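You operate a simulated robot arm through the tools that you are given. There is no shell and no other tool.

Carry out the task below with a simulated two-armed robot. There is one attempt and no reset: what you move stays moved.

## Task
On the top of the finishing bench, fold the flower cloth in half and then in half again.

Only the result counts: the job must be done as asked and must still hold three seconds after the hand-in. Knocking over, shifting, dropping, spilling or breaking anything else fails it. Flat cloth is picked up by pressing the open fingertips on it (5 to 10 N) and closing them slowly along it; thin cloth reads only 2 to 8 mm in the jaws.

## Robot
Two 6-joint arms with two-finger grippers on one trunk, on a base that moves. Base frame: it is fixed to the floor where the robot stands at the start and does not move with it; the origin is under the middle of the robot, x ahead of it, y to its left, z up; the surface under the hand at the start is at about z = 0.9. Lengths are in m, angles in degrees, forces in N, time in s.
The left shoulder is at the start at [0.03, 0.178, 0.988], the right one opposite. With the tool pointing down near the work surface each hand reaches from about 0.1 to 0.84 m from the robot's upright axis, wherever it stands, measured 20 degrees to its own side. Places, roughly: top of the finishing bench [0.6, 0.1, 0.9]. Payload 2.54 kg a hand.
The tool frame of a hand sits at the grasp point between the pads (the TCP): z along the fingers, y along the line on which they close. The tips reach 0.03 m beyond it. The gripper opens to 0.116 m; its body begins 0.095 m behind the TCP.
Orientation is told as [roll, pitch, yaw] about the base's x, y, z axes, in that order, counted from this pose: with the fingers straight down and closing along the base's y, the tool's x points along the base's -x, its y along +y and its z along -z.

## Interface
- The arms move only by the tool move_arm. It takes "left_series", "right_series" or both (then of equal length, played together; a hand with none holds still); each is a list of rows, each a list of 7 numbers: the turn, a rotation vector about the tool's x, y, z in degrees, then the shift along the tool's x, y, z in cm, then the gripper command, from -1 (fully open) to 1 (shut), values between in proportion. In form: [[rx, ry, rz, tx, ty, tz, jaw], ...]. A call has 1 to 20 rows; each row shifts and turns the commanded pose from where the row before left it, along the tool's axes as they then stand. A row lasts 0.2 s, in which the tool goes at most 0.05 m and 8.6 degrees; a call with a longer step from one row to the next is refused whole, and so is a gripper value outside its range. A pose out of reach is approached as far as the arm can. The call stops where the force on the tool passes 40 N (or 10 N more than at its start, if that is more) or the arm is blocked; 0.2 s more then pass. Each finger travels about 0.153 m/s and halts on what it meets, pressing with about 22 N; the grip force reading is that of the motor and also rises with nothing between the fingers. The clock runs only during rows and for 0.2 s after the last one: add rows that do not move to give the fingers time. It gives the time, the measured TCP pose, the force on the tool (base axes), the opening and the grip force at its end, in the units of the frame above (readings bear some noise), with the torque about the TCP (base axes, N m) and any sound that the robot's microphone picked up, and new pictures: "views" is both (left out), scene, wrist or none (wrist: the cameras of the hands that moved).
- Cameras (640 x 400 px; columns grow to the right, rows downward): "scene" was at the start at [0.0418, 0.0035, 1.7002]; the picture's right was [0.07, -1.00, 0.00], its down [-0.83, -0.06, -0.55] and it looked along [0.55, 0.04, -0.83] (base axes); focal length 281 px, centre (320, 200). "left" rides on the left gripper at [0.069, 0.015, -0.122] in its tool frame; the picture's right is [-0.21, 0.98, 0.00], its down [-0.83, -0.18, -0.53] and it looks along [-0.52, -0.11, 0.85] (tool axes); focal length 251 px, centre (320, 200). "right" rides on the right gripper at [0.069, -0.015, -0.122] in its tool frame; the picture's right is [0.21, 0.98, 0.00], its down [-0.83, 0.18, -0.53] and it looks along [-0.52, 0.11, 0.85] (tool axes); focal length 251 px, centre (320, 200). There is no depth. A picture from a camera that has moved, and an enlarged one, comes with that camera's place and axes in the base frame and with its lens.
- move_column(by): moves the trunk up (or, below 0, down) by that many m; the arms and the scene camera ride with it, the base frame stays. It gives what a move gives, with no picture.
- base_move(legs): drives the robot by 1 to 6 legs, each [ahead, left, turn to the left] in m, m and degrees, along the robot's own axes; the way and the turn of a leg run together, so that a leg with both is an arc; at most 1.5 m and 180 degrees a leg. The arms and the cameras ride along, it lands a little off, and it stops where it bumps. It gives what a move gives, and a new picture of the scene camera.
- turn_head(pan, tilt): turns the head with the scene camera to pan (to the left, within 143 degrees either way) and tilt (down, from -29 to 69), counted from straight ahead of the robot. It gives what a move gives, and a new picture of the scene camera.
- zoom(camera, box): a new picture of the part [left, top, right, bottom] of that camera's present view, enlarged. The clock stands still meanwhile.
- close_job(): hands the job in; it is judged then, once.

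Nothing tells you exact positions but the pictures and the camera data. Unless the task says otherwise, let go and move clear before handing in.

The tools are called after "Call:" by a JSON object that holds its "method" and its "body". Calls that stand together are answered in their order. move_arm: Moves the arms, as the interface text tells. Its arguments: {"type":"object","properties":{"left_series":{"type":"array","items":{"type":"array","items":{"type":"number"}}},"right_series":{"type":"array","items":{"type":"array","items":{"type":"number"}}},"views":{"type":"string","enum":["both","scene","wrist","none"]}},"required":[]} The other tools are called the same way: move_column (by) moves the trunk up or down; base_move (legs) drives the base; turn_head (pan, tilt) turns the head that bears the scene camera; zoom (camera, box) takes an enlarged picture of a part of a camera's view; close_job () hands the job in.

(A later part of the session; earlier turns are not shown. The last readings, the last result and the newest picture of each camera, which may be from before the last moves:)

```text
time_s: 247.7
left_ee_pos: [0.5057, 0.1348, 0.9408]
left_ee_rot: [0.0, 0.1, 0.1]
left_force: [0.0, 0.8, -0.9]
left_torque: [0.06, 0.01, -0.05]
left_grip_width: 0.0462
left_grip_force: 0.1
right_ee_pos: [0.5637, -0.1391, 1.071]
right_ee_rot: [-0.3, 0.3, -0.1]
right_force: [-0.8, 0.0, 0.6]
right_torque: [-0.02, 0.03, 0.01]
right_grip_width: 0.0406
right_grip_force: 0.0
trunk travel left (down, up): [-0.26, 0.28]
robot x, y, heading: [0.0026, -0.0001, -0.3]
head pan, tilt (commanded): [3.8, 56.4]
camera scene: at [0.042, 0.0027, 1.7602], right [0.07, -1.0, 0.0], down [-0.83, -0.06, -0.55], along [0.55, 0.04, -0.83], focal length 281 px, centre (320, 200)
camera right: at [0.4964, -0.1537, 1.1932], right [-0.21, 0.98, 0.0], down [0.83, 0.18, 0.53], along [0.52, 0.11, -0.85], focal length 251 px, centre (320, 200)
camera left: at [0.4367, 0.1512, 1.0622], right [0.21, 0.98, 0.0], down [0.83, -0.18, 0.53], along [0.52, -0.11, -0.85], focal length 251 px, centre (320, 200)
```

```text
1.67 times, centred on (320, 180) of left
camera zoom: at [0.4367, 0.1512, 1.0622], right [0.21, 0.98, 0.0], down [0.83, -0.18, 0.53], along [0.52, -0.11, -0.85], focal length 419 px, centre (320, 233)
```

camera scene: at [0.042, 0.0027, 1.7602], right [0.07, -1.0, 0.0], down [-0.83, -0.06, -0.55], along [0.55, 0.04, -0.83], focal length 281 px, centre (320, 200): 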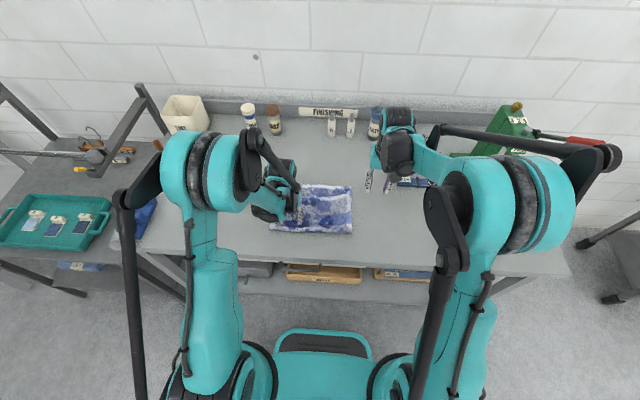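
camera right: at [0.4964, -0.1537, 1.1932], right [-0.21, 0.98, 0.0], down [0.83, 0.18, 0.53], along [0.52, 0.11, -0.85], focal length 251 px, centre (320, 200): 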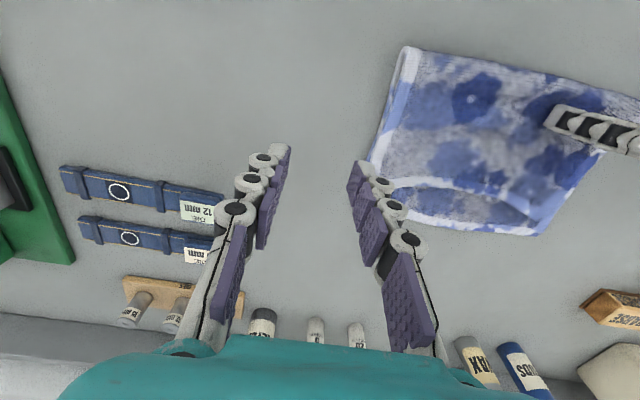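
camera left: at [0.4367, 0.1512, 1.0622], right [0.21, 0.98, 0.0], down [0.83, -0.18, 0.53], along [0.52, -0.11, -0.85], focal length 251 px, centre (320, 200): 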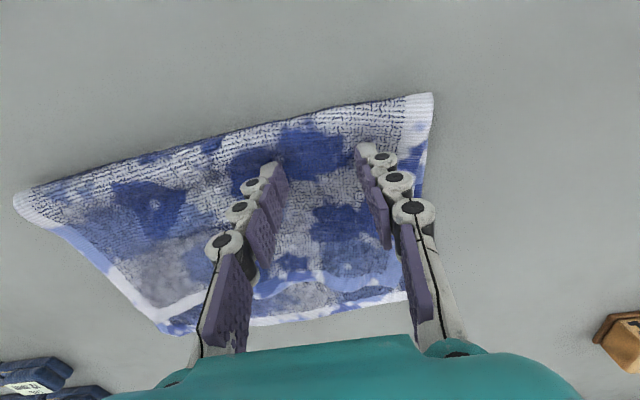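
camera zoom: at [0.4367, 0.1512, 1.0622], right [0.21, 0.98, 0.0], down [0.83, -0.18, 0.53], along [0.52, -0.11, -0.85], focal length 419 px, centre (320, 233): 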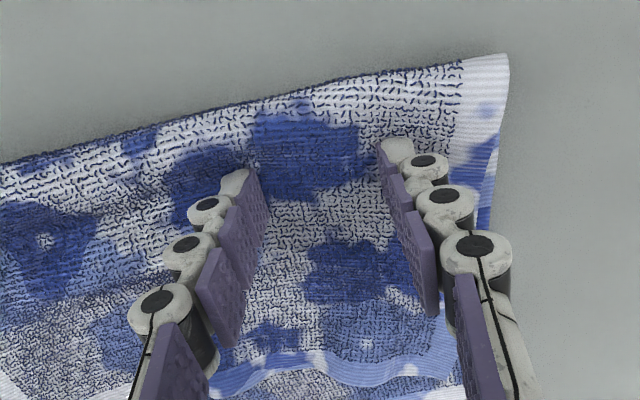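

The left corner has already relaxed forward by itself. Lifting the left hand away for a full view.

Call:
{"method": "move_arm", "body": {"left_series": [[0, 0, 0, 0, 0, -2.5, 0.2], [0, 0, 0, 0, 0, -4, 0.3], [0, 0, 0, 0, 0, -4, 0.3], [0, 0, 0, 0, 3.5, -3, 0.3], [0, 0, 0, 0, 4.5, 0, 0.3], [0, 0, 0, 0, 4.5, 0, 0.3], [0, 0, 0, 0, 0, 0, 0.3]], "views": "both"}}

Call:
{"method": "zoom", "body": {"camera": "scene", "box": [250, 160, 380, 260]}}

```text
time_s: 249.3
left_ee_pos: [0.5048, 0.2621, 1.0777]
left_ee_rot: [0.0, 0.0, 0.1]
left_force: [0.1, -0.4, 0.3]
left_torque: [0.0, -0.02, 0.03]
left_grip_width: 0.0407
left_grip_force: 0.1
right_ee_pos: [0.5639, -0.1408, 1.0713]
right_ee_rot: [-0.3, 0.3, -0.1]
right_force: [0.5, -0.7, -0.2]
right_torque: [0.01, -0.02, 0.0]
right_grip_width: 0.0405
right_grip_force: 0.1
trunk travel left (down, up): [-0.26, 0.28]
robot x, y, heading: [0.0024, 0.0018, -0.0]
head pan, tilt (commanded): [3.8, 56.4]
camera scene: at [0.042, 0.0022, 1.7602], right [0.07, -1.0, 0.0], down [-0.83, -0.06, -0.55], along [0.55, 0.04, -0.83], focal length 281 px, centre (320, 200)
camera left: at [0.4362, 0.2767, 1.1979], right [0.21, 0.98, 0.0], down [0.83, -0.18, 0.53], along [0.52, -0.11, -0.85], focal length 251 px, centre (320, 200)
```

scene: 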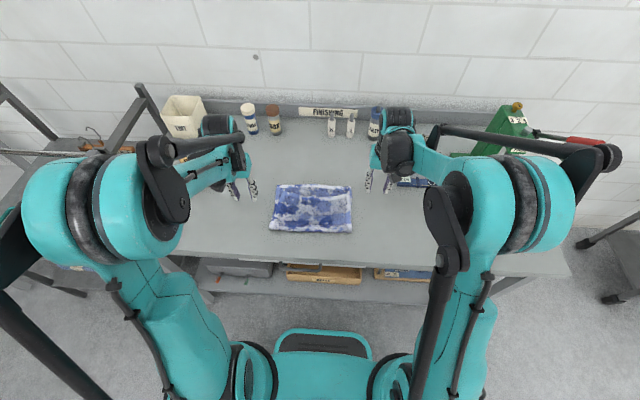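
left: 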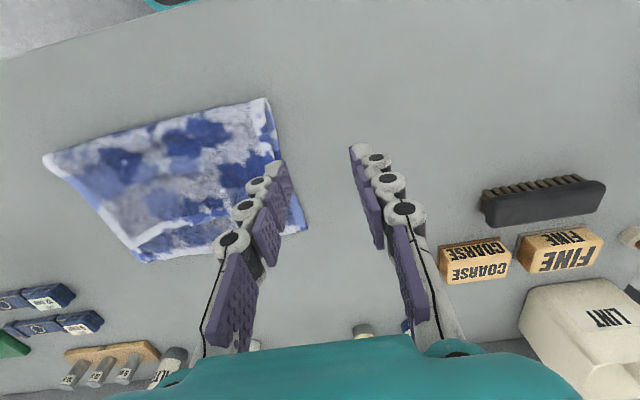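

```text
4.00 times, centred on (315, 210) of scene
camera zoom: at [0.042, 0.0022, 1.7602], right [0.07, -1.0, 0.0], down [-0.83, -0.06, -0.55], along [0.55, 0.04, -0.83], focal length 1123 px, centre (340, 160)
```

zoom: 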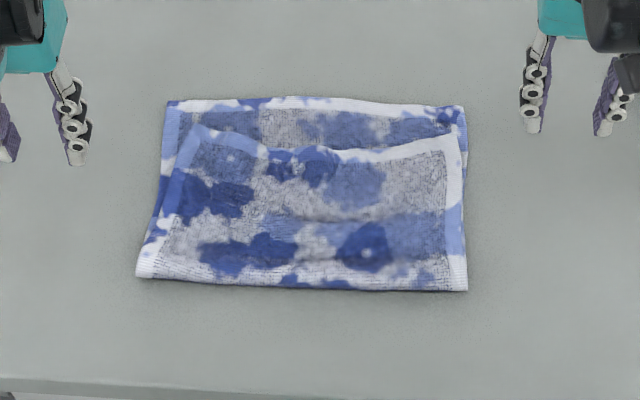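

Excellent: fold one is back, flat and square, with just a few centimetres of slack and wrinkle left in the top layer. I'll iron it forward lightly with the open fingertips, working from near the crease toward the far edge.

Call:
{"method": "move_arm", "body": {"left_series": [[0, 0, 0, 0, -3.3, 0, -0.4], [0, 0, 0, -0.8, -3.3, 0, -0.72], [0, 0, 0, -0.8, -3.3, 0, -0.72], [0, 0, 0, -0.8, -3.3, 0, -0.72], [0, 0, 0, 0, 0, 3.5, -0.72], [0, 0, 0, 0, 0, 3.5, -0.72], [0, 0, 0, 0, 0, 3.0, -0.72], [0, 0, 0, 0, 0, 3.0, -0.72], [0, 0, 0, 0, 0, 0.6, -0.72], [0, 0, 0, 0, 0, 0, -0.72]], "right_series": [[0, 0, 0, 0.9, 2.9, 0, -0.2], [0, 0, 0, 0.9, 2.9, 0, -0.38], [0, 0, 0, 0.9, 2.9, 0, -0.38], [0, 0, 0, 0.2, 2.9, 0, -0.38], [0, 0, 0, 0, 0, 3.5, -0.38], [0, 0, 0, 0, 0, 3.5, -0.38], [0, 0, 0, 0, 0, 3.0, -0.38], [0, 0, 0, 0, 0, 2.4, -0.38], [0, 0, 0, 0, 0, 0.5, -0.38], [0, 0, 0, 0, 0, 0, -0.38]], "views": "none"}}

```text
time_s: 251.5
left_ee_pos: [0.5288, 0.1303, 0.9393]
left_ee_rot: [0.1, 0.0, 0.1]
left_force: [-0.2, 0.1, -0.3]
left_torque: [0.0, 0.0, 0.01]
left_grip_width: 0.0997
left_grip_force: 0.0
right_ee_pos: [0.5343, -0.0232, 0.9416]
right_ee_rot: [-0.3, 0.4, -0.1]
right_force: [0.2, -0.5, -0.4]
right_torque: [0.03, 0.02, 0.0]
right_grip_width: 0.0799
right_grip_force: 0.0
trunk travel left (down, up): [-0.26, 0.28]
robot x, y, heading: [0.0021, -0.0003, -0.2]
head pan, tilt (commanded): [3.8, 56.4]
```

Call:
{"method": "move_arm", "body": {"left_series": [[0, 0, 0, 0, 0, 0.1, -0.72], [0, 0, 0, 0, 0, 0.1, -0.72], [0, 0, 0, 0, 0, 0, -0.72]], "right_series": [[0, 0, 0, 0, 0, 0.2, -0.38], [0, 0, 0, 0, 0, 0.2, -0.38], [0, 0, 0, 0, 0, 0, -0.38]], "views": "none"}}

```text
time_s: 252.3
left_ee_pos: [0.5304, 0.129, 0.9377]
left_ee_rot: [-0.1, -0.1, 0.0]
left_force: [-0.4, 0.0, 0.5]
left_torque: [-0.01, -0.03, -0.04]
left_grip_width: 0.1002
left_grip_force: 0.0
right_ee_pos: [0.5355, -0.023, 0.9368]
right_ee_rot: [-0.3, 0.3, -0.1]
right_force: [-0.1, 0.5, 0.2]
right_torque: [0.02, 0.0, 0.02]
right_grip_width: 0.0802
right_grip_force: 0.1
trunk travel left (down, up): [-0.26, 0.28]
robot x, y, heading: [-0.0002, -0.0058, 0.1]
head pan, tilt (commanded): [3.8, 56.4]
```

Just about touching. One more millimetre, then sweeping forward 11 cm.

Call:
{"method": "move_arm", "body": {"left_series": [[0, 0, 0, 0, 0, 0.12, -0.72], [0, 0, 0, -0.9, 0, 0, -0.72], [0, 0, 0, -0.9, 0, 0, -0.72], [0, 0, 0, -0.9, 0, 0, -0.72], [0, 0, 0, -0.9, 0, 0, -0.72], [0, 0, 0, -0.9, 0, 0, -0.72], [0, 0, 0, -0.9, 0, 0, -0.72], [0, 0, 0, -0.9, 0, 0, -0.72], [0, 0, 0, -0.9, 0, 0, -0.72], [0, 0, 0, -0.9, 0, 0, -0.72], [0, 0, 0, -0.9, 0, 0, -0.72], [0, 0, 0, -0.9, 0, 0, -0.72], [0, 0, 0, -0.9, 0, 0, -0.72], [0, 0, 0, 0, 0, 0, -0.72]], "right_series": [[0, 0, 0, 0, 0, 0.1, -0.38], [0, 0, 0, -0.9, 0, 0, -0.38], [0, 0, 0, -0.9, 0, 0, -0.38], [0, 0, 0, -0.9, 0, 0, -0.38], [0, 0, 0, -0.9, 0, 0, -0.38], [0, 0, 0, -0.9, 0, 0, -0.38], [0, 0, 0, -0.9, 0, 0, -0.38], [0, 0, 0, -0.9, 0, 0, -0.38], [0, 0, 0, -0.9, 0, 0, -0.38], [0, 0, 0, -0.9, 0, 0, -0.38], [0, 0, 0, -0.9, 0, 0, -0.38], [0, 0, 0, -0.9, 0, 0, -0.38], [0, 0, 0, -0.9, 0, 0, -0.38], [0, 0, 0, 0, 0, 0, -0.38]], "views": "both"}}

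Call:
{"method": "zoom", "body": {"camera": "scene", "box": [250, 160, 380, 260]}}

```text
time_s: 255.3
left_ee_pos: [0.6385, 0.131, 0.9355]
left_ee_rot: [0.0, -0.1, 0.1]
left_force: [-0.2, -0.3, 0.3]
left_torque: [0.01, -0.03, 0.0]
left_grip_width: 0.0997
left_grip_force: 0.1
right_ee_pos: [0.6418, -0.023, 0.9356]
right_ee_rot: [-0.2, 0.2, 0.0]
right_force: [-0.3, -0.6, 0.6]
right_torque: [0.04, 0.0, -0.01]
right_grip_width: 0.0798
right_grip_force: 0.1
trunk travel left (down, up): [-0.26, 0.28]
robot x, y, heading: [-0.0019, -0.0015, -0.0]
head pan, tilt (commanded): [3.8, 56.4]
camera scene: at [0.0414, 0.0035, 1.7602], right [0.07, -1.0, 0.0], down [-0.83, -0.06, -0.55], along [0.55, 0.04, -0.83], focal length 281 px, centre (320, 200)
camera right: at [0.5751, -0.0383, 1.0585], right [-0.21, 0.98, 0.0], down [0.83, 0.18, 0.53], along [0.52, 0.11, -0.85], focal length 251 px, centre (320, 200)
camera left: at [0.5683, 0.1454, 1.0578], right [0.21, 0.98, 0.0], down [0.83, -0.18, 0.53], along [0.52, -0.11, -0.85], focal length 251 px, centre (320, 200)
```

scene: 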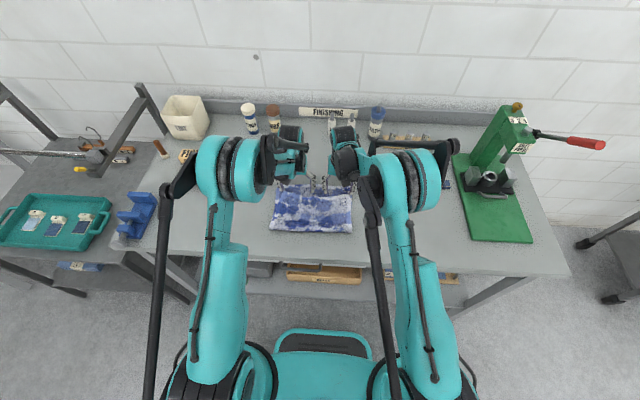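
right: 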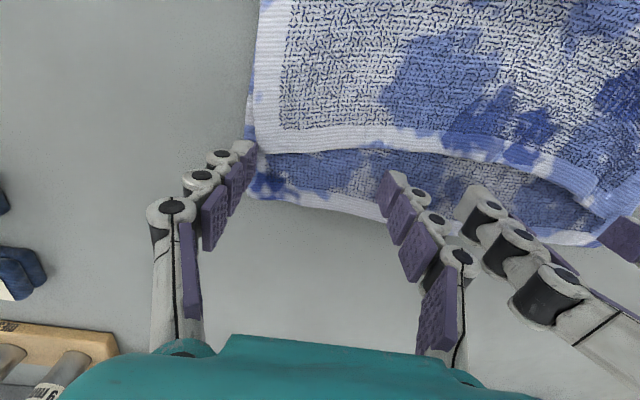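
left: 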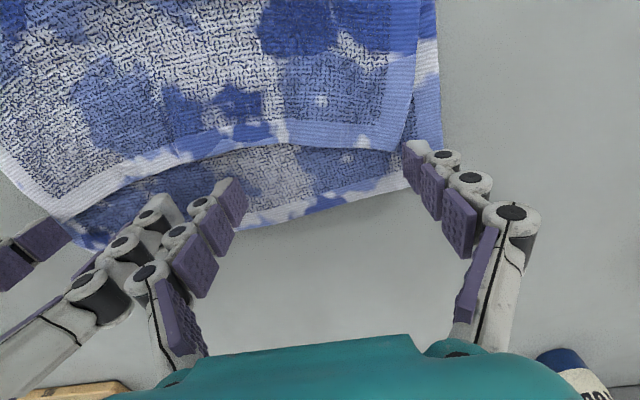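

```text
4.00 times, centred on (315, 210) of scene
camera zoom: at [0.0414, 0.0035, 1.7602], right [0.07, -1.0, 0.0], down [-0.83, -0.06, -0.55], along [0.55, 0.04, -0.83], focal length 1123 px, centre (340, 160)
```

zoom: 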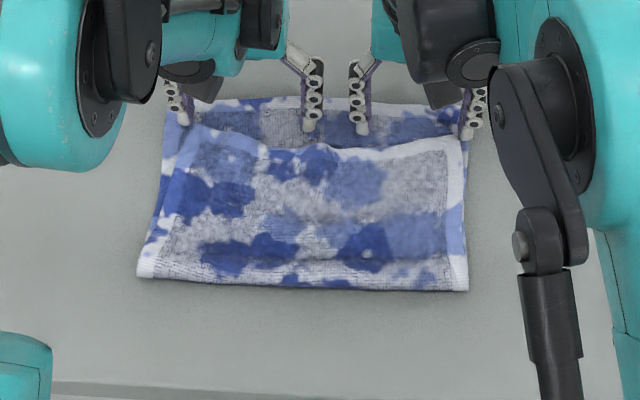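

The sweep was too light to move anything. I'm going back and repeating with a firmer touch, about 4 N.

Call:
{"method": "move_arm", "body": {"left_series": [[0, 0, 0, 0, 0, -2.0, -0.72], [0, 0, 0, 4.0, 0, 0, -0.72], [0, 0, 0, 4.0, 0, 0, -0.72], [0, 0, 0, 0, 0, 1.7, -0.72], [0, 0, 0, 0, 0, 0.3, -0.72], [0, 0, 0, 0, 0, 0.1, -0.72], [0, 0, 0, 0, 0, 0, -0.72]], "right_series": [[0, 0, 0, 0, 0, -2.0, -0.38], [0, 0, 0, 4.0, 0, 0, -0.38], [0, 0, 0, 4.0, 0, 0, -0.38], [0, 0, 0, 0, 0, 1.7, -0.38], [0, 0, 0, 0, 0, 0.3, -0.38], [0, 0, 0, 0, 0, 0.1, -0.38], [0, 0, 0, 0, 0, 0, -0.38]], "views": "none"}}

```text
time_s: 256.9
left_ee_pos: [0.5564, 0.1302, 0.9346]
left_ee_rot: [0.0, 0.0, 0.1]
left_force: [-0.6, -0.3, 0.0]
left_torque: [0.0, 0.01, 0.02]
left_grip_width: 0.0996
left_grip_force: 0.1
right_ee_pos: [0.562, -0.023, 0.9364]
right_ee_rot: [-0.2, 0.3, -0.2]
right_force: [-0.6, -0.3, -0.4]
right_torque: [0.01, 0.02, -0.03]
right_grip_width: 0.0802
right_grip_force: 0.0
trunk travel left (down, up): [-0.26, 0.28]
robot x, y, heading: [-0.0039, -0.0001, 0.0]
head pan, tilt (commanded): [3.8, 56.4]
```

Call:
{"method": "move_arm", "body": {"left_series": [[0, 0, 0, 0, 0, 0.1, -0.72], [0, 0, 0, 0, 0, 0.1, -0.72], [0, 0, 0, 0, 0, 0, -0.72]], "right_series": [[0, 0, 0, 0, 0, 0.1, -0.38], [0, 0, 0, 0, 0, 0.1, -0.38], [0, 0, 0, 0, 0, 0, -0.38]], "views": "none"}}

```text
time_s: 257.7
left_ee_pos: [0.5574, 0.1302, 0.9325]
left_ee_rot: [0.0, 0.0, 0.0]
left_force: [0.6, 1.4, 0.1]
left_torque: [0.03, 0.0, -0.02]
left_grip_width: 0.0997
left_grip_force: 0.2
right_ee_pos: [0.5626, -0.0233, 0.9331]
right_ee_rot: [-0.3, 0.4, -0.1]
right_force: [-0.2, -0.7, 1.0]
right_torque: [0.01, 0.01, -0.04]
right_grip_width: 0.0801
right_grip_force: 0.1
trunk travel left (down, up): [-0.26, 0.28]
robot x, y, heading: [-0.0012, 0.001, 0.1]
head pan, tilt (commanded): [3.8, 56.4]
```

Call:
{"method": "move_arm", "body": {"left_series": [[0, 0, 0, 0, 0, 0.1, -0.72], [0, 0, 0, 0, 0, 0.1, -0.72], [0, 0, 0, 0, 0, 0, -0.72]], "right_series": [[0, 0, 0, 0, 0, 0.1, -0.38], [0, 0, 0, 0, 0, 0, -0.38], [0, 0, 0, 0, 0, 0, -0.38]], "views": "none"}}

```text
time_s: 258.5
left_ee_pos: [0.558, 0.13, 0.9312]
left_ee_rot: [-0.1, -0.1, 0.0]
left_force: [-0.1, -0.4, -0.4]
left_torque: [0.03, 0.01, 0.01]
left_grip_width: 0.0997
left_grip_force: 0.1
right_ee_pos: [0.5622, -0.0241, 0.932]
right_ee_rot: [-0.4, 0.3, -0.2]
right_force: [1.3, -0.4, 3.0]
right_torque: [0.0, 0.01, -0.03]
right_grip_width: 0.0803
right_grip_force: 0.4
trunk travel left (down, up): [-0.26, 0.28]
robot x, y, heading: [-0.0002, 0.0022, 0.2]
head pan, tilt (commanded): [3.8, 56.4]
```

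Call:
{"method": "move_arm", "body": {"left_series": [[0, 0, 0, 0, 0, 0.1, -0.72], [0, 0, 0, 0, 0, 0.1, -0.72], [0, 0, 0, 0, 0, 0, -0.72]], "right_series": [[0, 0, 0, 0, 0, 0, -0.38], [0, 0, 0, 0, 0, 0, -0.38], [0, 0, 0, 0, 0, 0, -0.38]], "views": "none"}}

```text
time_s: 259.3
left_ee_pos: [0.5581, 0.1304, 0.9291]
left_ee_rot: [0.1, 0.0, 0.0]
left_force: [-0.4, -0.1, -0.3]
left_torque: [-0.02, -0.01, 0.01]
left_grip_width: 0.0997
left_grip_force: 0.1
right_ee_pos: [0.5623, -0.023, 0.9327]
right_ee_rot: [-0.1, 0.4, 0.0]
right_force: [0.3, -0.4, 1.3]
right_torque: [0.04, -0.01, 0.0]
right_grip_width: 0.0805
right_grip_force: 0.1
trunk travel left (down, up): [-0.26, 0.28]
robot x, y, heading: [-0.0002, 0.0009, 0.1]
head pan, tilt (commanded): [3.8, 56.4]
```

The wider left opening shortens its fingertips' reach. I'm matching it to the right hand's opening and finding contact again.

Call:
{"method": "move_arm", "body": {"left_series": [[0, 0, 0, 0, 0, -0.4, -0.38], [0, 0, 0, 0, 0, 0, -0.38], [0, 0, 0, 0, 0, 0.1, -0.38], [0, 0, 0, 0, 0, 0.1, -0.38], [0, 0, 0, 0, 0, 0, -0.38]], "right_series": [[0, 0, 0, 0, 0, 0, -0.38], [0, 0, 0, 0, 0, 0, -0.38], [0, 0, 0, 0, 0, 0, -0.38], [0, 0, 0, 0, 0, 0.05, -0.38], [0, 0, 0, 0, 0, 0, -0.38]], "views": "none"}}

```text
time_s: 260.5
left_ee_pos: [0.557, 0.1298, 0.9309]
left_ee_rot: [0.0, 0.0, 0.1]
left_force: [-0.6, 0.4, 2.4]
left_torque: [0.07, 0.03, -0.01]
left_grip_width: 0.0808
left_grip_force: 0.4
right_ee_pos: [0.5619, -0.0235, 0.9318]
right_ee_rot: [-0.3, 0.3, -0.1]
right_force: [0.3, 1.0, 2.2]
right_torque: [0.06, -0.01, -0.02]
right_grip_width: 0.0805
right_grip_force: 0.4
trunk travel left (down, up): [-0.26, 0.28]
robot x, y, heading: [0.0007, 0.0029, -0.0]
head pan, tilt (commanded): [3.8, 56.4]
```

Both hands now press about 2.3 N. Sweeping forward 6 cm to pull the top layer taut.

Call:
{"method": "move_arm", "body": {"left_series": [[0, 0, 0, 0, 0, 0.05, -0.38], [0, 0, 0, -0.7, 0, 0, -0.38], [0, 0, 0, -0.7, 0, 0, -0.38], [0, 0, 0, -0.7, 0, 0, -0.38], [0, 0, 0, -0.7, 0, 0, -0.38], [0, 0, 0, -0.7, 0, 0, -0.38], [0, 0, 0, -0.7, 0, 0, -0.38], [0, 0, 0, -0.7, 0, 0, -0.38], [0, 0, 0, 0, 0, 0, -0.38]], "right_series": [[0, 0, 0, 0, 0, 0.05, -0.38], [0, 0, 0, -0.7, 0, 0, -0.38], [0, 0, 0, -0.7, 0, 0, -0.38], [0, 0, 0, -0.7, 0, 0, -0.38], [0, 0, 0, -0.7, 0, 0, -0.38], [0, 0, 0, -0.7, 0, 0, -0.38], [0, 0, 0, -0.7, 0, 0, -0.38], [0, 0, 0, -0.7, 0, 0, -0.38], [0, 0, 0, 0, 0, 0, -0.38]], "views": "both"}}

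Call:
{"method": "zoom", "body": {"camera": "scene", "box": [250, 160, 380, 260]}}

```text
time_s: 262.5
left_ee_pos: [0.6059, 0.1294, 0.9306]
left_ee_rot: [0.0, -0.1, 0.1]
left_force: [-0.2, -0.3, 3.5]
left_torque: [0.03, -0.01, 0.0]
left_grip_width: 0.0809
left_grip_force: 0.1
right_ee_pos: [0.6099, -0.0233, 0.931]
right_ee_rot: [-0.3, 0.2, -0.1]
right_force: [-1.0, 0.2, 2.9]
right_torque: [0.06, -0.01, 0.05]
right_grip_width: 0.0807
right_grip_force: 0.8
trunk travel left (down, up): [-0.26, 0.28]
robot x, y, heading: [-0.0011, 0.0011, 0.1]
head pan, tilt (commanded): [3.8, 56.4]
camera scene: at [0.0408, 0.0034, 1.7602], right [0.07, -1.0, 0.0], down [-0.83, -0.06, -0.55], along [0.55, 0.04, -0.83], focal length 281 px, centre (320, 200)
camera right: at [0.5439, -0.038, 1.0535], right [-0.21, 0.98, 0.0], down [0.83, 0.18, 0.53], along [0.52, 0.11, -0.85], focal length 251 px, centre (320, 200)
camera left: at [0.5368, 0.1451, 1.0526], right [0.21, 0.98, 0.0], down [0.83, -0.18, 0.53], along [0.52, -0.11, -0.85], focal length 251 px, centre (320, 200)
```

scene: 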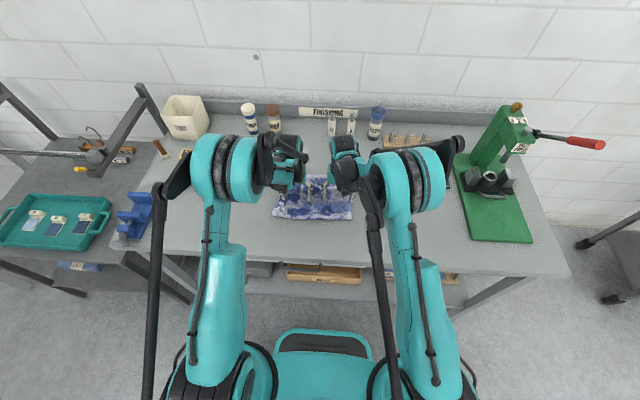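
right: 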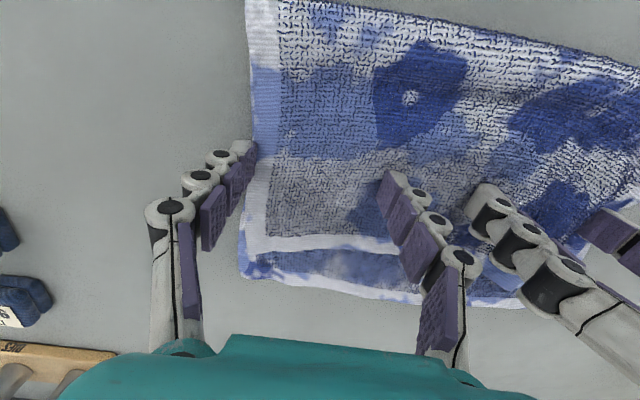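
left: 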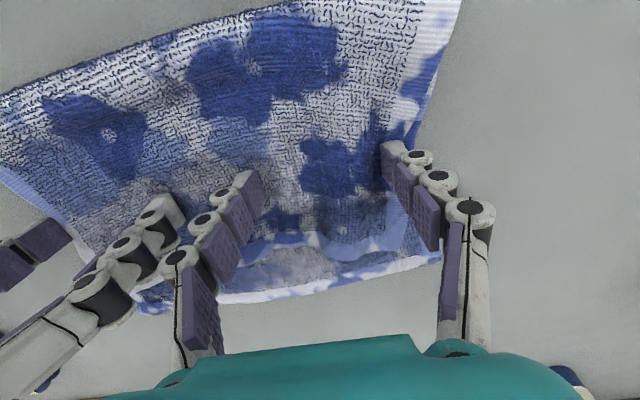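

```text
4.00 times, centred on (315, 210) of scene
camera zoom: at [0.0408, 0.0034, 1.7602], right [0.07, -1.0, 0.0], down [-0.83, -0.06, -0.55], along [0.55, 0.04, -0.83], focal length 1123 px, centre (340, 160)
```

zoom: 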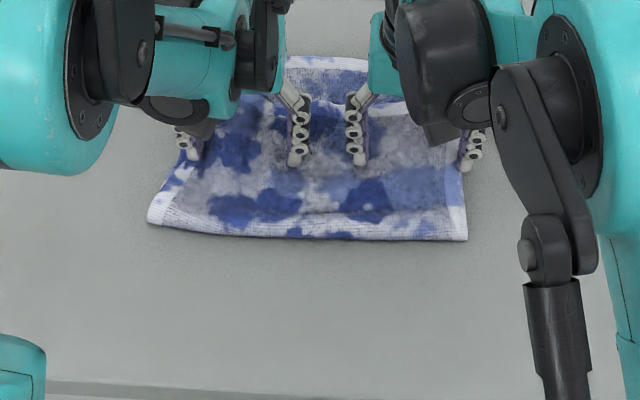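

The press-drag moved the whole folded piece forward as one unit, which is useful: I can now turn it in place this way. Lifting the hands to inspect.

Call:
{"method": "move_arm", "body": {"left_series": [[0, 0, 0, 0, 0, -2.5, -0.38], [0, 0, 0, 0, 0, -4, 0], [0, 0, 0, 0, 0, -4, 0.3], [0, 0, 0, 0, 3.5, -3, 0.3], [0, 0, 0, 0, 4.5, 0, 0.3], [0, 0, 0, 0, 3, 0, 0.3], [0, 0, 0, 0, 0, 0, 0.3]], "right_series": [[0, 0, 0, 0, 0, -2.5, -0.38], [0, 0, 0, 0, 0, -4, 0], [0, 0, 0, 0, 0, -4, 0.3], [0, 0, 0, 0, -3.5, -3, 0.3], [0, 0, 0, 0, -4.5, 0, 0.3], [0, 0, 0, 0, -3, 0, 0.3], [0, 0, 0, 0, 0, 0, 0.3]], "views": "both"}}

Call:
{"method": "zoom", "body": {"camera": "scene", "box": [250, 150, 380, 250]}}

```text
time_s: 264.1
left_ee_pos: [0.6082, 0.2415, 1.0657]
left_ee_rot: [-0.1, -0.1, 0.1]
left_force: [-0.9, 0.3, 0.9]
left_torque: [-0.03, 0.0, 0.01]
left_grip_width: 0.0406
left_grip_force: 0.1
right_ee_pos: [0.6104, -0.1326, 1.0654]
right_ee_rot: [-0.3, 0.4, 0.0]
right_force: [0.6, -0.5, 0.7]
right_torque: [-0.03, -0.02, 0.01]
right_grip_width: 0.0408
right_grip_force: 0.1
trunk travel left (down, up): [-0.26, 0.28]
robot x, y, heading: [-0.0019, -0.0011, 0.2]
head pan, tilt (commanded): [3.8, 56.4]
camera scene: at [0.0424, 0.0035, 1.7601], right [0.07, -1.0, 0.0], down [-0.83, -0.06, -0.55], along [0.55, 0.04, -0.83], focal length 281 px, centre (320, 200)
camera right: at [0.5442, -0.1465, 1.1885], right [-0.21, 0.98, 0.0], down [0.83, 0.18, 0.53], along [0.52, 0.11, -0.85], focal length 251 px, centre (320, 200)
camera left: at [0.5383, 0.256, 1.1885], right [0.21, 0.98, 0.0], down [0.83, -0.18, 0.53], along [0.52, -0.11, -0.85], focal length 251 px, centre (320, 200)
```

scene: 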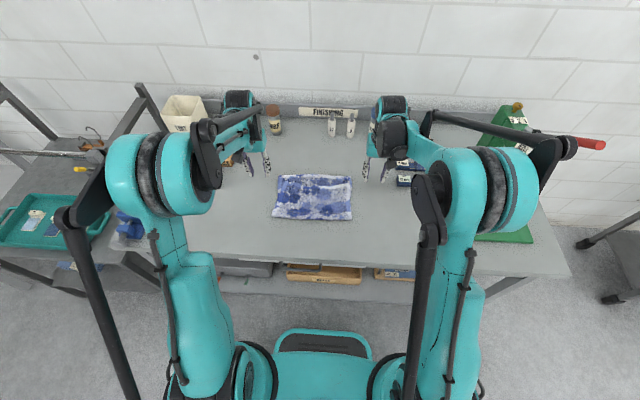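
right: 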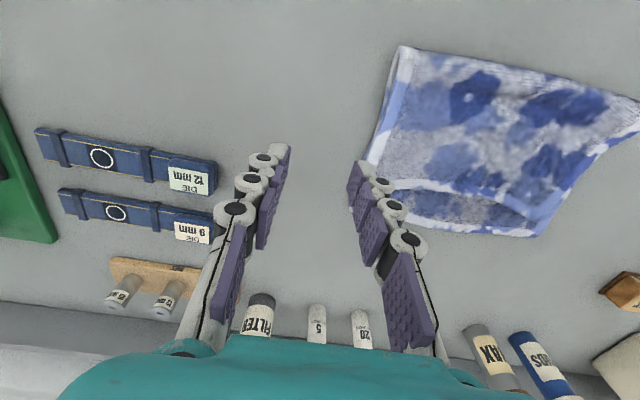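
left: 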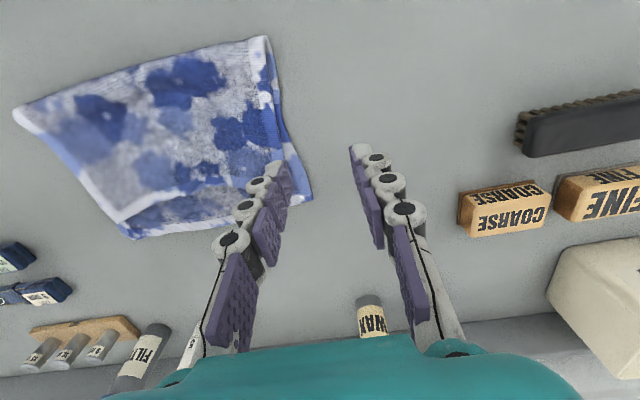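

```text
4.00 times, centred on (315, 200) of scene
camera zoom: at [0.0424, 0.0035, 1.7601], right [0.07, -1.0, 0.0], down [-0.83, -0.06, -0.55], along [0.55, 0.04, -0.83], focal length 1123 px, centre (340, 200)
```

zoom: 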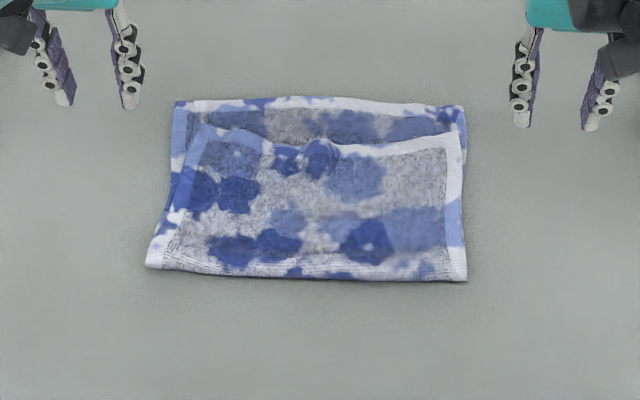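

The piece is flat, but the top layer is about 3 cm short at its corners, partly from wrinkles. I'll pin the crease side with the right hand and stroke the left part of the top layer forward with the left hand to pull it taut.

Call:
{"method": "move_arm", "body": {"left_series": [[0, 0, 0, 0.3, -3.0, 0, 0.3], [0, 0, 0, 0.3, -3.0, 0, 0.3], [0, 0, 0, 0.2, -3.0, 0, 0.3], [0, 0, 0, 0, 0, 3.5, 0.3], [0, 0, 0, 0, 0, 3.5, 0.3], [0, 0, 0, 0, 0, 3.5, 0.3], [0, 0, 0, 0, 0, 2.0, 0.3], [0, 0, 0, 0, 0, 0.2, 0.3], [0, 0, 0, 0, 0, 0, 0.3]], "right_series": [[0, 0, 0, 2.1, 3.4, 0, 0], [0, 0, 0, 2.1, 3.4, 0, -0.38], [0, 0, 0, 2.1, 3.4, 0, -0.38], [0, 0, 0, 0, 0, 3.5, -0.38], [0, 0, 0, 0, 0, 3.5, -0.38], [0, 0, 0, 0, 0, 3.5, -0.38], [0, 0, 0, 0, 0, 2.2, -0.38], [0, 0, 0, 0, 0, 0.4, -0.38], [0, 0, 0, 0, 0, 0, -0.38]], "views": "none"}}

```text
time_s: 266.1
left_ee_pos: [0.5996, 0.15, 0.9393]
left_ee_rot: [0.0, 0.0, 0.0]
left_force: [-0.1, 0.9, 0.5]
left_torque: [0.01, -0.03, -0.01]
left_grip_width: 0.0406
left_grip_force: 0.1
right_ee_pos: [0.5471, -0.0313, 0.9359]
right_ee_rot: [-0.4, 0.4, -0.1]
right_force: [-0.1, -0.5, -0.5]
right_torque: [0.0, 0.01, 0.06]
right_grip_width: 0.0803
right_grip_force: 0.0
trunk travel left (down, up): [-0.26, 0.28]
robot x, y, heading: [0.0032, -0.0015, 0.1]
head pan, tilt (commanded): [3.8, 56.4]
```

Call:
{"method": "move_arm", "body": {"left_series": [[0, 0, 0, 0, 0, 0.1, 0.3], [0, 0, 0, 0, 0, 0.1, 0.3], [0, 0, 0, 0, 0, 0, 0.3]], "right_series": [[0, 0, 0, 0, 0, 0.25, -0.38], [0, 0, 0, 0, 0, 0.2, -0.38], [0, 0, 0, 0, 0, 0, -0.38]], "views": "none"}}

```text
time_s: 266.9
left_ee_pos: [0.5992, 0.1507, 0.937]
left_ee_rot: [0.1, 0.0, 0.1]
left_force: [0.9, -0.4, 1.1]
left_torque: [0.04, -0.02, -0.03]
left_grip_width: 0.0408
left_grip_force: 0.3
right_ee_pos: [0.5477, -0.0322, 0.9315]
right_ee_rot: [-0.3, 0.3, -0.2]
right_force: [-0.8, -0.3, 2.3]
right_torque: [0.07, -0.04, -0.05]
right_grip_width: 0.0808
right_grip_force: 1.0
trunk travel left (down, up): [-0.26, 0.28]
robot x, y, heading: [-0.0032, 0.0013, 0.2]
head pan, tilt (commanded): [3.8, 56.4]
```

Right: pressing a bit more to pin. Left: a touch more, then stroking forward 8 cm.

Call:
{"method": "move_arm", "body": {"left_series": [[0, 0, 0, 0, 0, 0, 0.3], [0, 0, 0, 0, 0, 0.06, 0.3], [0, 0, 0, -0.7, 0, 0, 0.3], [0, 0, 0, -0.7, 0, 0, 0.3], [0, 0, 0, -0.7, 0, 0, 0.3], [0, 0, 0, -0.7, 0, 0, 0.3], [0, 0, 0, -0.7, 0, 0, 0.3], [0, 0, 0, -0.7, 0, 0, 0.3], [0, 0, 0, -0.7, 0, 0, 0.3], [0, 0, 0, -0.7, 0, 0, 0.3], [0, 0, 0, -0.7, 0, 0, 0.3], [0, 0, 0, -0.7, 0, 0, 0.3], [0, 0, 0, -0.7, 0, 0, 0.3], [0, 0, 0, 0, 0, 0, 0.3]], "right_series": [[0, 0, 0, 0, 0, 0.1, -0.38], [0, 0, 0, 0, 0, 0.05, -0.38], [0, 0, 0, 0, 0, 0, -0.38], [0, 0, 0, 0, 0, 0, -0.38], [0, 0, 0, 0, 0, 0, -0.38], [0, 0, 0, 0, 0, 0, -0.38], [0, 0, 0, 0, 0, 0, -0.38], [0, 0, 0, 0, 0, 0, -0.38], [0, 0, 0, 0, 0, 0, -0.38], [0, 0, 0, 0, 0, 0, -0.38], [0, 0, 0, 0, 0, 0, -0.38], [0, 0, 0, 0, 0, 0, -0.38], [0, 0, 0, 0, 0, 0, -0.38], [0, 0, 0, 0, 0, 0, -0.38]], "views": "both"}}

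Call:
{"method": "zoom", "body": {"camera": "scene", "box": [250, 150, 380, 250]}}

```text
time_s: 269.9
left_ee_pos: [0.6754, 0.151, 0.9377]
left_ee_rot: [0.0, 0.0, 0.1]
left_force: [-2.5, -1.1, 3.7]
left_torque: [-0.04, 0.08, -0.03]
left_grip_width: 0.0413
left_grip_force: 0.1
right_ee_pos: [0.5459, -0.0308, 0.9293]
right_ee_rot: [-0.3, 0.3, -0.1]
right_force: [2.2, 0.2, 4.1]
right_torque: [0.2, -0.03, -0.13]
right_grip_width: 0.0821
right_grip_force: 1.4
trunk travel left (down, up): [-0.26, 0.28]
robot x, y, heading: [0.0032, 0.0022, 0.2]
head pan, tilt (commanded): [3.8, 56.4]
camera scene: at [0.0411, 0.0033, 1.7602], right [0.07, -1.0, 0.0], down [-0.83, -0.06, -0.55], along [0.55, 0.04, -0.83], focal length 281 px, centre (320, 200)
camera right: at [0.4803, -0.0462, 1.0521], right [-0.21, 0.98, 0.0], down [0.83, 0.18, 0.53], along [0.52, 0.11, -0.85], focal length 251 px, centre (320, 200)
camera left: at [0.6059, 0.1654, 1.0586], right [0.21, 0.98, 0.0], down [0.83, -0.18, 0.53], along [0.52, -0.11, -0.85], focal length 251 px, centre (320, 200)
```

scene: 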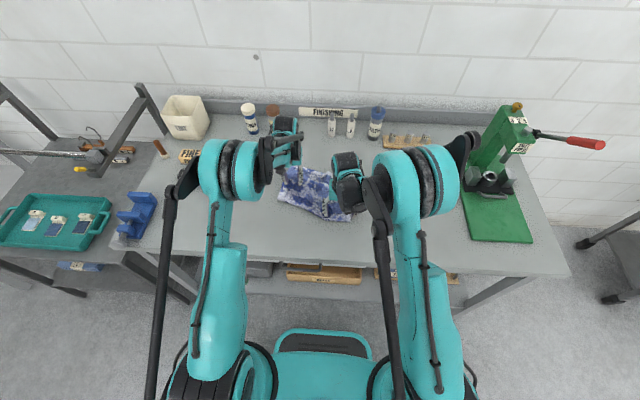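
right: 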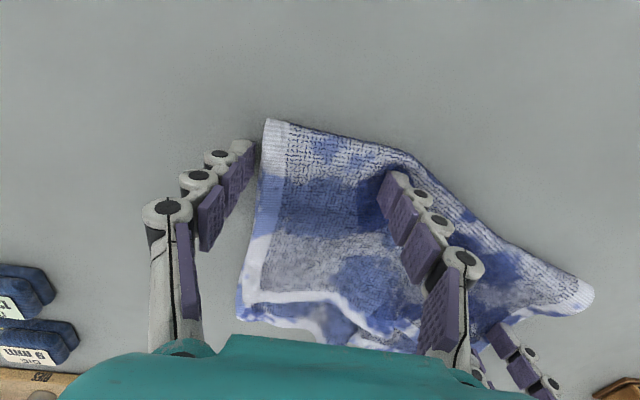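
left: 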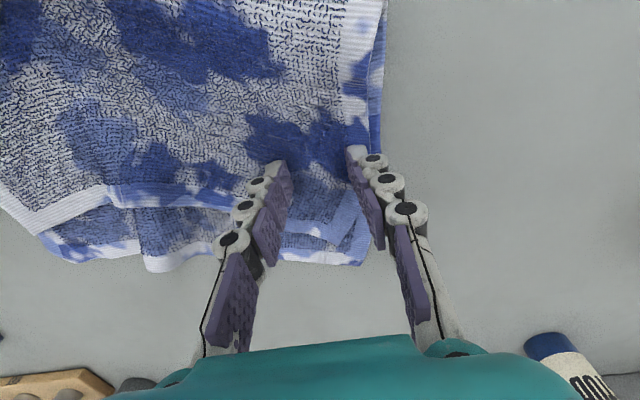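

```text
4.00 times, centred on (315, 200) of scene
camera zoom: at [0.0411, 0.0033, 1.7602], right [0.07, -1.0, 0.0], down [-0.83, -0.06, -0.55], along [0.55, 0.04, -0.83], focal length 1123 px, centre (340, 200)
```

zoom: 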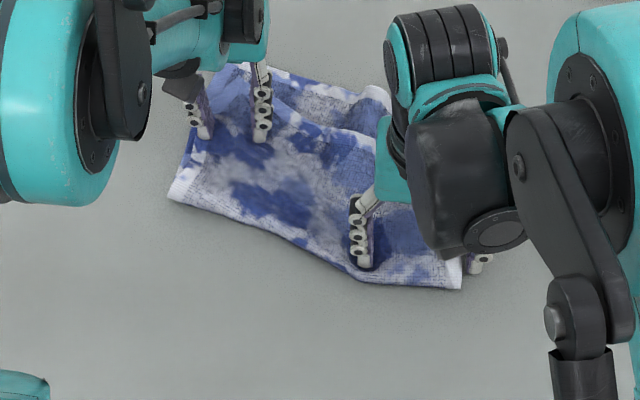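

Again the whole piece turned as one rather than the layers sliding, so the layers hold together well. I'll lift off and reassess.

Call:
{"method": "move_arm", "body": {"left_series": [[0, 0, 0, 0, 0, -2.5, 0.3], [0, 0, 0, 0, 0, -4, 0.3], [0, 0, 0, 0, 0, -4, 0.3], [0, 0, 0, 0, 3.5, -3, 0.3], [0, 0, 0, 0, 4.5, 0, 0.3], [0, 0, 0, 0, 3, 0, 0.3], [0, 0, 0, 0, 0, 0, 0.3]], "right_series": [[0, 0, 0, 0, 0, -2.5, -0.38], [0, 0, 0, 0, 0, -4, 0], [0, 0, 0, 0, 0, -4, 0.3], [0, 0, 0, 0, -3.5, -3, 0.3], [0, 0, 0, 0, -4.5, 0, 0.3], [0, 0, 0, 0, -3, 0, 0.3], [0, 0, 0, 0, 0, 0, 0.3]], "views": "scene"}}

Call:
{"method": "zoom", "body": {"camera": "scene", "box": [250, 150, 380, 250]}}

```text
time_s: 271.5
left_ee_pos: [0.6757, 0.2605, 1.0707]
left_ee_rot: [0.0, 0.1, 0.1]
left_force: [0.3, 1.1, 0.3]
left_torque: [-0.01, 0.01, -0.02]
left_grip_width: 0.0404
left_grip_force: 0.2
right_ee_pos: [0.5486, -0.1421, 1.0649]
right_ee_rot: [-0.3, 0.5, -0.1]
right_force: [-0.3, 0.6, -0.3]
right_torque: [0.04, -0.02, -0.03]
right_grip_width: 0.0405
right_grip_force: 0.0
trunk travel left (down, up): [-0.26, 0.28]
robot x, y, heading: [0.0024, -0.0001, 0.2]
head pan, tilt (commanded): [3.8, 56.4]
camera scene: at [0.0423, 0.0034, 1.7601], right [0.07, -1.0, 0.0], down [-0.83, -0.06, -0.55], along [0.55, 0.04, -0.83], focal length 281 px, centre (320, 200)
```

scene: 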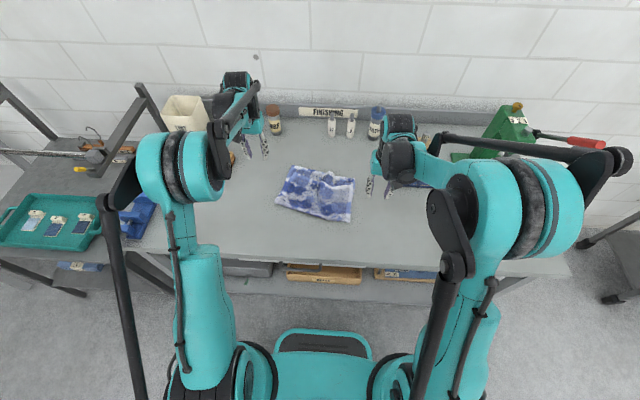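

```text
4.00 times, centred on (315, 200) of scene
camera zoom: at [0.0423, 0.0034, 1.7601], right [0.07, -1.0, 0.0], down [-0.83, -0.06, -0.55], along [0.55, 0.04, -0.83], focal length 1123 px, centre (340, 200)
```

zoom: 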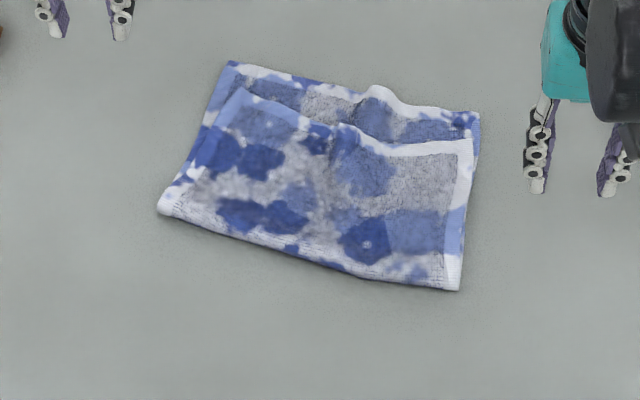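

Call:
{"method": "zoom", "body": {"camera": "right", "box": [340, 20, 640, 230]}}

Call:
{"method": "zoom", "body": {"camera": "left", "box": [0, 0, 320, 220]}}

```text
1.90 times, centred on (490, 125) of right
camera zoom: at [0.4814, -0.1561, 1.1872], right [-0.21, 0.98, 0.0], down [0.83, 0.18, 0.53], along [0.52, 0.11, -0.85], focal length 479 px, centre (-4, 343)
```

zoom: 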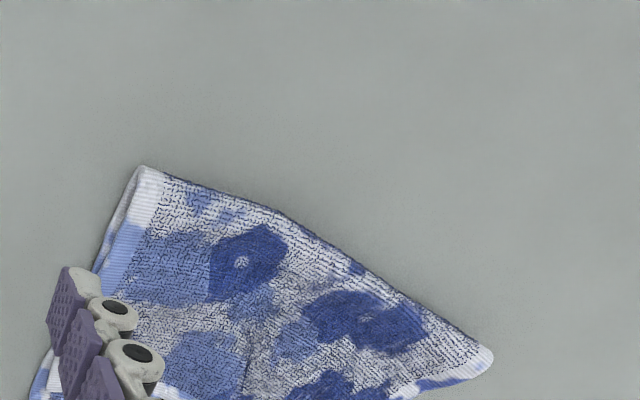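

```text
1.82 times, centred on (160, 110) of left
camera zoom: at [0.6069, 0.2748, 1.1932], right [0.21, 0.98, 0.0], down [0.83, -0.18, 0.53], along [0.52, -0.11, -0.85], focal length 457 px, centre (611, 364)
```

zoom: 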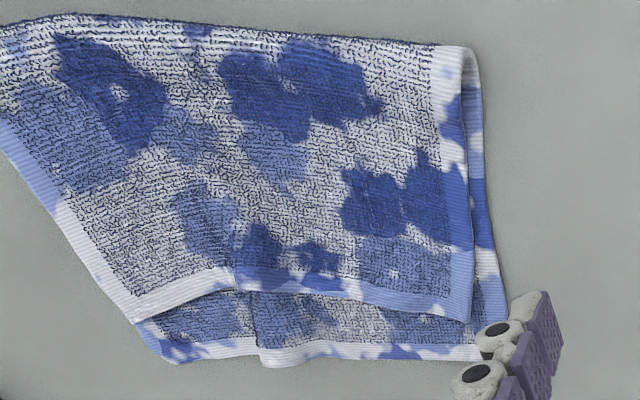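

The fold looks neat, with the top layer about 2.5 to 3 cm short of the bottom edge, which is acceptable. Next I'll turn the piece by pressing two open fingertips at its centre (about (0.648, 0.054)) and rotating the hand.

Call:
{"method": "move_arm", "body": {"left_series": [[0, 0, 0, 0, 0, -2, 0.3], [0, 0, 0, 0, 3, -2, 0.3], [0, 0, 0, 0, 3, 0, 0.3], [0, 0, 0, 0, 3, 0, 0.3], [0, 0, 0, 0, 0, 0, 0.3], [0, 0, 0, 0, 0, 0, 0.3], [0, 0, 0, 0, 0, 0, 0.3], [0, 0, 0, 0, 0, 0, 0.3], [0, 0, 0, 0, 0, 0, 0.3], [0, 0, 0, 0, 0, 0, 0.3], [0, 0, 0, 0, 0, 0, 0.3], [0, 0, 0, 0, 0, 0, 0.3]], "right_series": [[0, 0, 0, -1.65, 3.27, 0, 0], [0, 0, 0, -1.65, 3.27, 0, -0.3], [0, 0, 0, -1.65, 3.27, 0, -0.55], [0, 0, 0, -1.65, 3.27, 0, -0.55], [0, 0, 0, -1.65, 3.27, 0, -0.55], [0, 0, 0, -1.65, 3.27, 0, -0.55], [0, 0, 0, 0, 0, 3.5, -0.55], [0, 0, 0, 0, 0, 3.5, -0.55], [0, 0, 0, 0, 0, 3.5, -0.55], [0, 0, 0, 0, 0, 2.0, -0.55], [0, 0, 0, 0, 0, 0.5, -0.55], [0, 0, 0, 0, 0, 0, -0.55]], "views": "none"}}

```text
time_s: 274.1
left_ee_pos: [0.6761, 0.35, 1.1112]
left_ee_rot: [0.0, 0.0, 0.1]
left_force: [0.0, 0.4, 0.4]
left_torque: [0.03, 0.01, 0.01]
left_grip_width: 0.0406
left_grip_force: 0.1
right_ee_pos: [0.6486, 0.0543, 0.9336]
right_ee_rot: [-0.5, 0.3, -0.1]
right_force: [-0.4, 0.1, -0.9]
right_torque: [0.02, 0.02, -0.06]
right_grip_width: 0.0899
right_grip_force: 0.1
trunk travel left (down, up): [-0.26, 0.28]
robot x, y, heading: [-0.0018, 0.0036, -0.3]
head pan, tilt (commanded): [3.8, 56.4]
```

Call:
{"method": "move_arm", "body": {"right_series": [[0, 0, 0, 0, 0, 0.15, -0.55], [0, 0, 0, 0, 0, 0.15, -0.55], [0, 0, 0, 0, 0, 0.1, -0.55], [0, 0, 0, 0, 0, 0, -0.55]], "views": "none"}}

```text
time_s: 275.1
left_ee_pos: [0.6752, 0.3507, 1.1112]
left_ee_rot: [0.0, 0.0, 0.1]
left_force: [0.3, -0.4, 0.3]
left_torque: [0.0, -0.03, -0.03]
left_grip_width: 0.0405
left_grip_force: 0.1
right_ee_pos: [0.6474, 0.0546, 0.93]
right_ee_rot: [-0.3, 0.3, -0.1]
right_force: [0.1, -0.1, 1.6]
right_torque: [0.0, -0.03, -0.02]
right_grip_width: 0.0903
right_grip_force: 1.0
trunk travel left (down, up): [-0.26, 0.28]
robot x, y, heading: [-0.0024, 0.0001, -0.2]
head pan, tilt (commanded): [3.8, 56.4]
```

Contact made. Pressing a little more and turning the hand clockwise, half way first.

Call:
{"method": "move_arm", "body": {"right_series": [[0, 0, 0, 0, 0, 0.1, -0.55], [0, 0, 0, 0, 0, 0.05, -0.55], [0, 0, 4, 0, 0, 0, -0.55], [0, 0, 5, 0, 0, 0, -0.55], [0, 0, 6, 0, 0, 0, -0.55], [0, 0, 6, 0, 0, 0, -0.55], [0, 0, 6, 0, 0, 0, -0.55], [0, 0, 6, 0, 0, 0, -0.55], [0, 0, 5, 0, 0, 0, -0.55], [0, 0, 0, 0, 0, 0, -0.55]], "views": "both"}}

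Call:
{"method": "zoom", "body": {"camera": "scene", "box": [250, 130, 390, 250]}}

```text
time_s: 277.3
left_ee_pos: [0.6752, 0.3497, 1.1112]
left_ee_rot: [0.0, 0.0, 0.1]
left_force: [-0.8, 0.1, -0.2]
left_torque: [-0.03, -0.02, 0.02]
left_grip_width: 0.0407
left_grip_force: 0.1
right_ee_pos: [0.6467, 0.0549, 0.9269]
right_ee_rot: [-0.5, -0.1, -38.1]
right_force: [-0.5, 0.4, 6.0]
right_torque: [0.02, -0.01, 0.01]
right_grip_width: 0.0883
right_grip_force: 0.1
trunk travel left (down, up): [-0.26, 0.28]
robot x, y, heading: [-0.0015, -0.0036, 0.1]
head pan, tilt (commanded): [3.8, 56.4]
camera scene: at [0.0414, 0.0035, 1.7602], right [0.07, -1.0, 0.0], down [-0.83, -0.06, -0.55], along [0.55, 0.04, -0.83], focal length 281 px, centre (320, 200)
camera right: at [0.5852, 0.0861, 1.0502], right [0.43, 0.9, -0.01], down [0.76, -0.36, 0.53], along [0.48, -0.24, -0.85], focal length 251 px, centre (320, 200)
```

scene: 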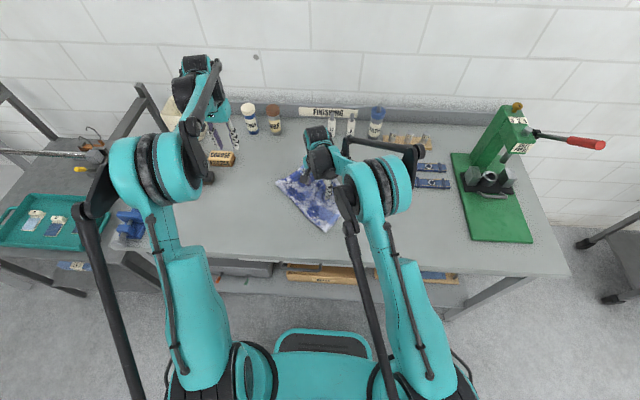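
right: 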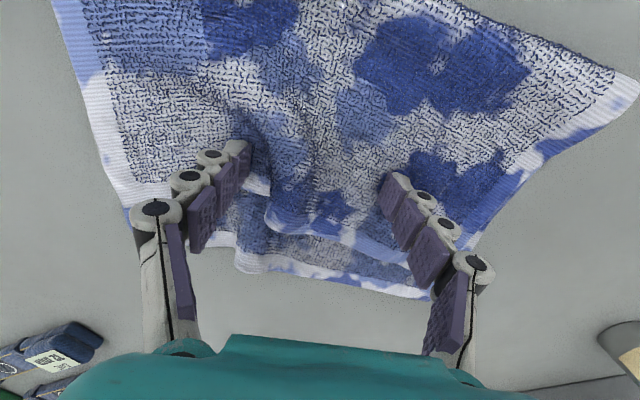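

```text
3.33 times, centred on (320, 190) of scene
camera zoom: at [0.0414, 0.0035, 1.7602], right [0.07, -1.0, 0.0], down [-0.83, -0.06, -0.55], along [0.55, 0.04, -0.83], focal length 936 px, centre (320, 233)
```

zoom: 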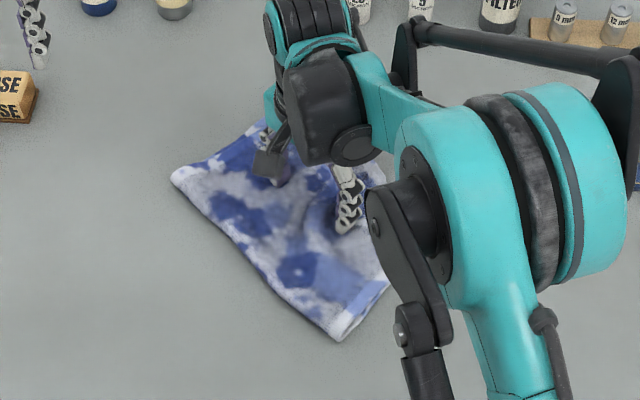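

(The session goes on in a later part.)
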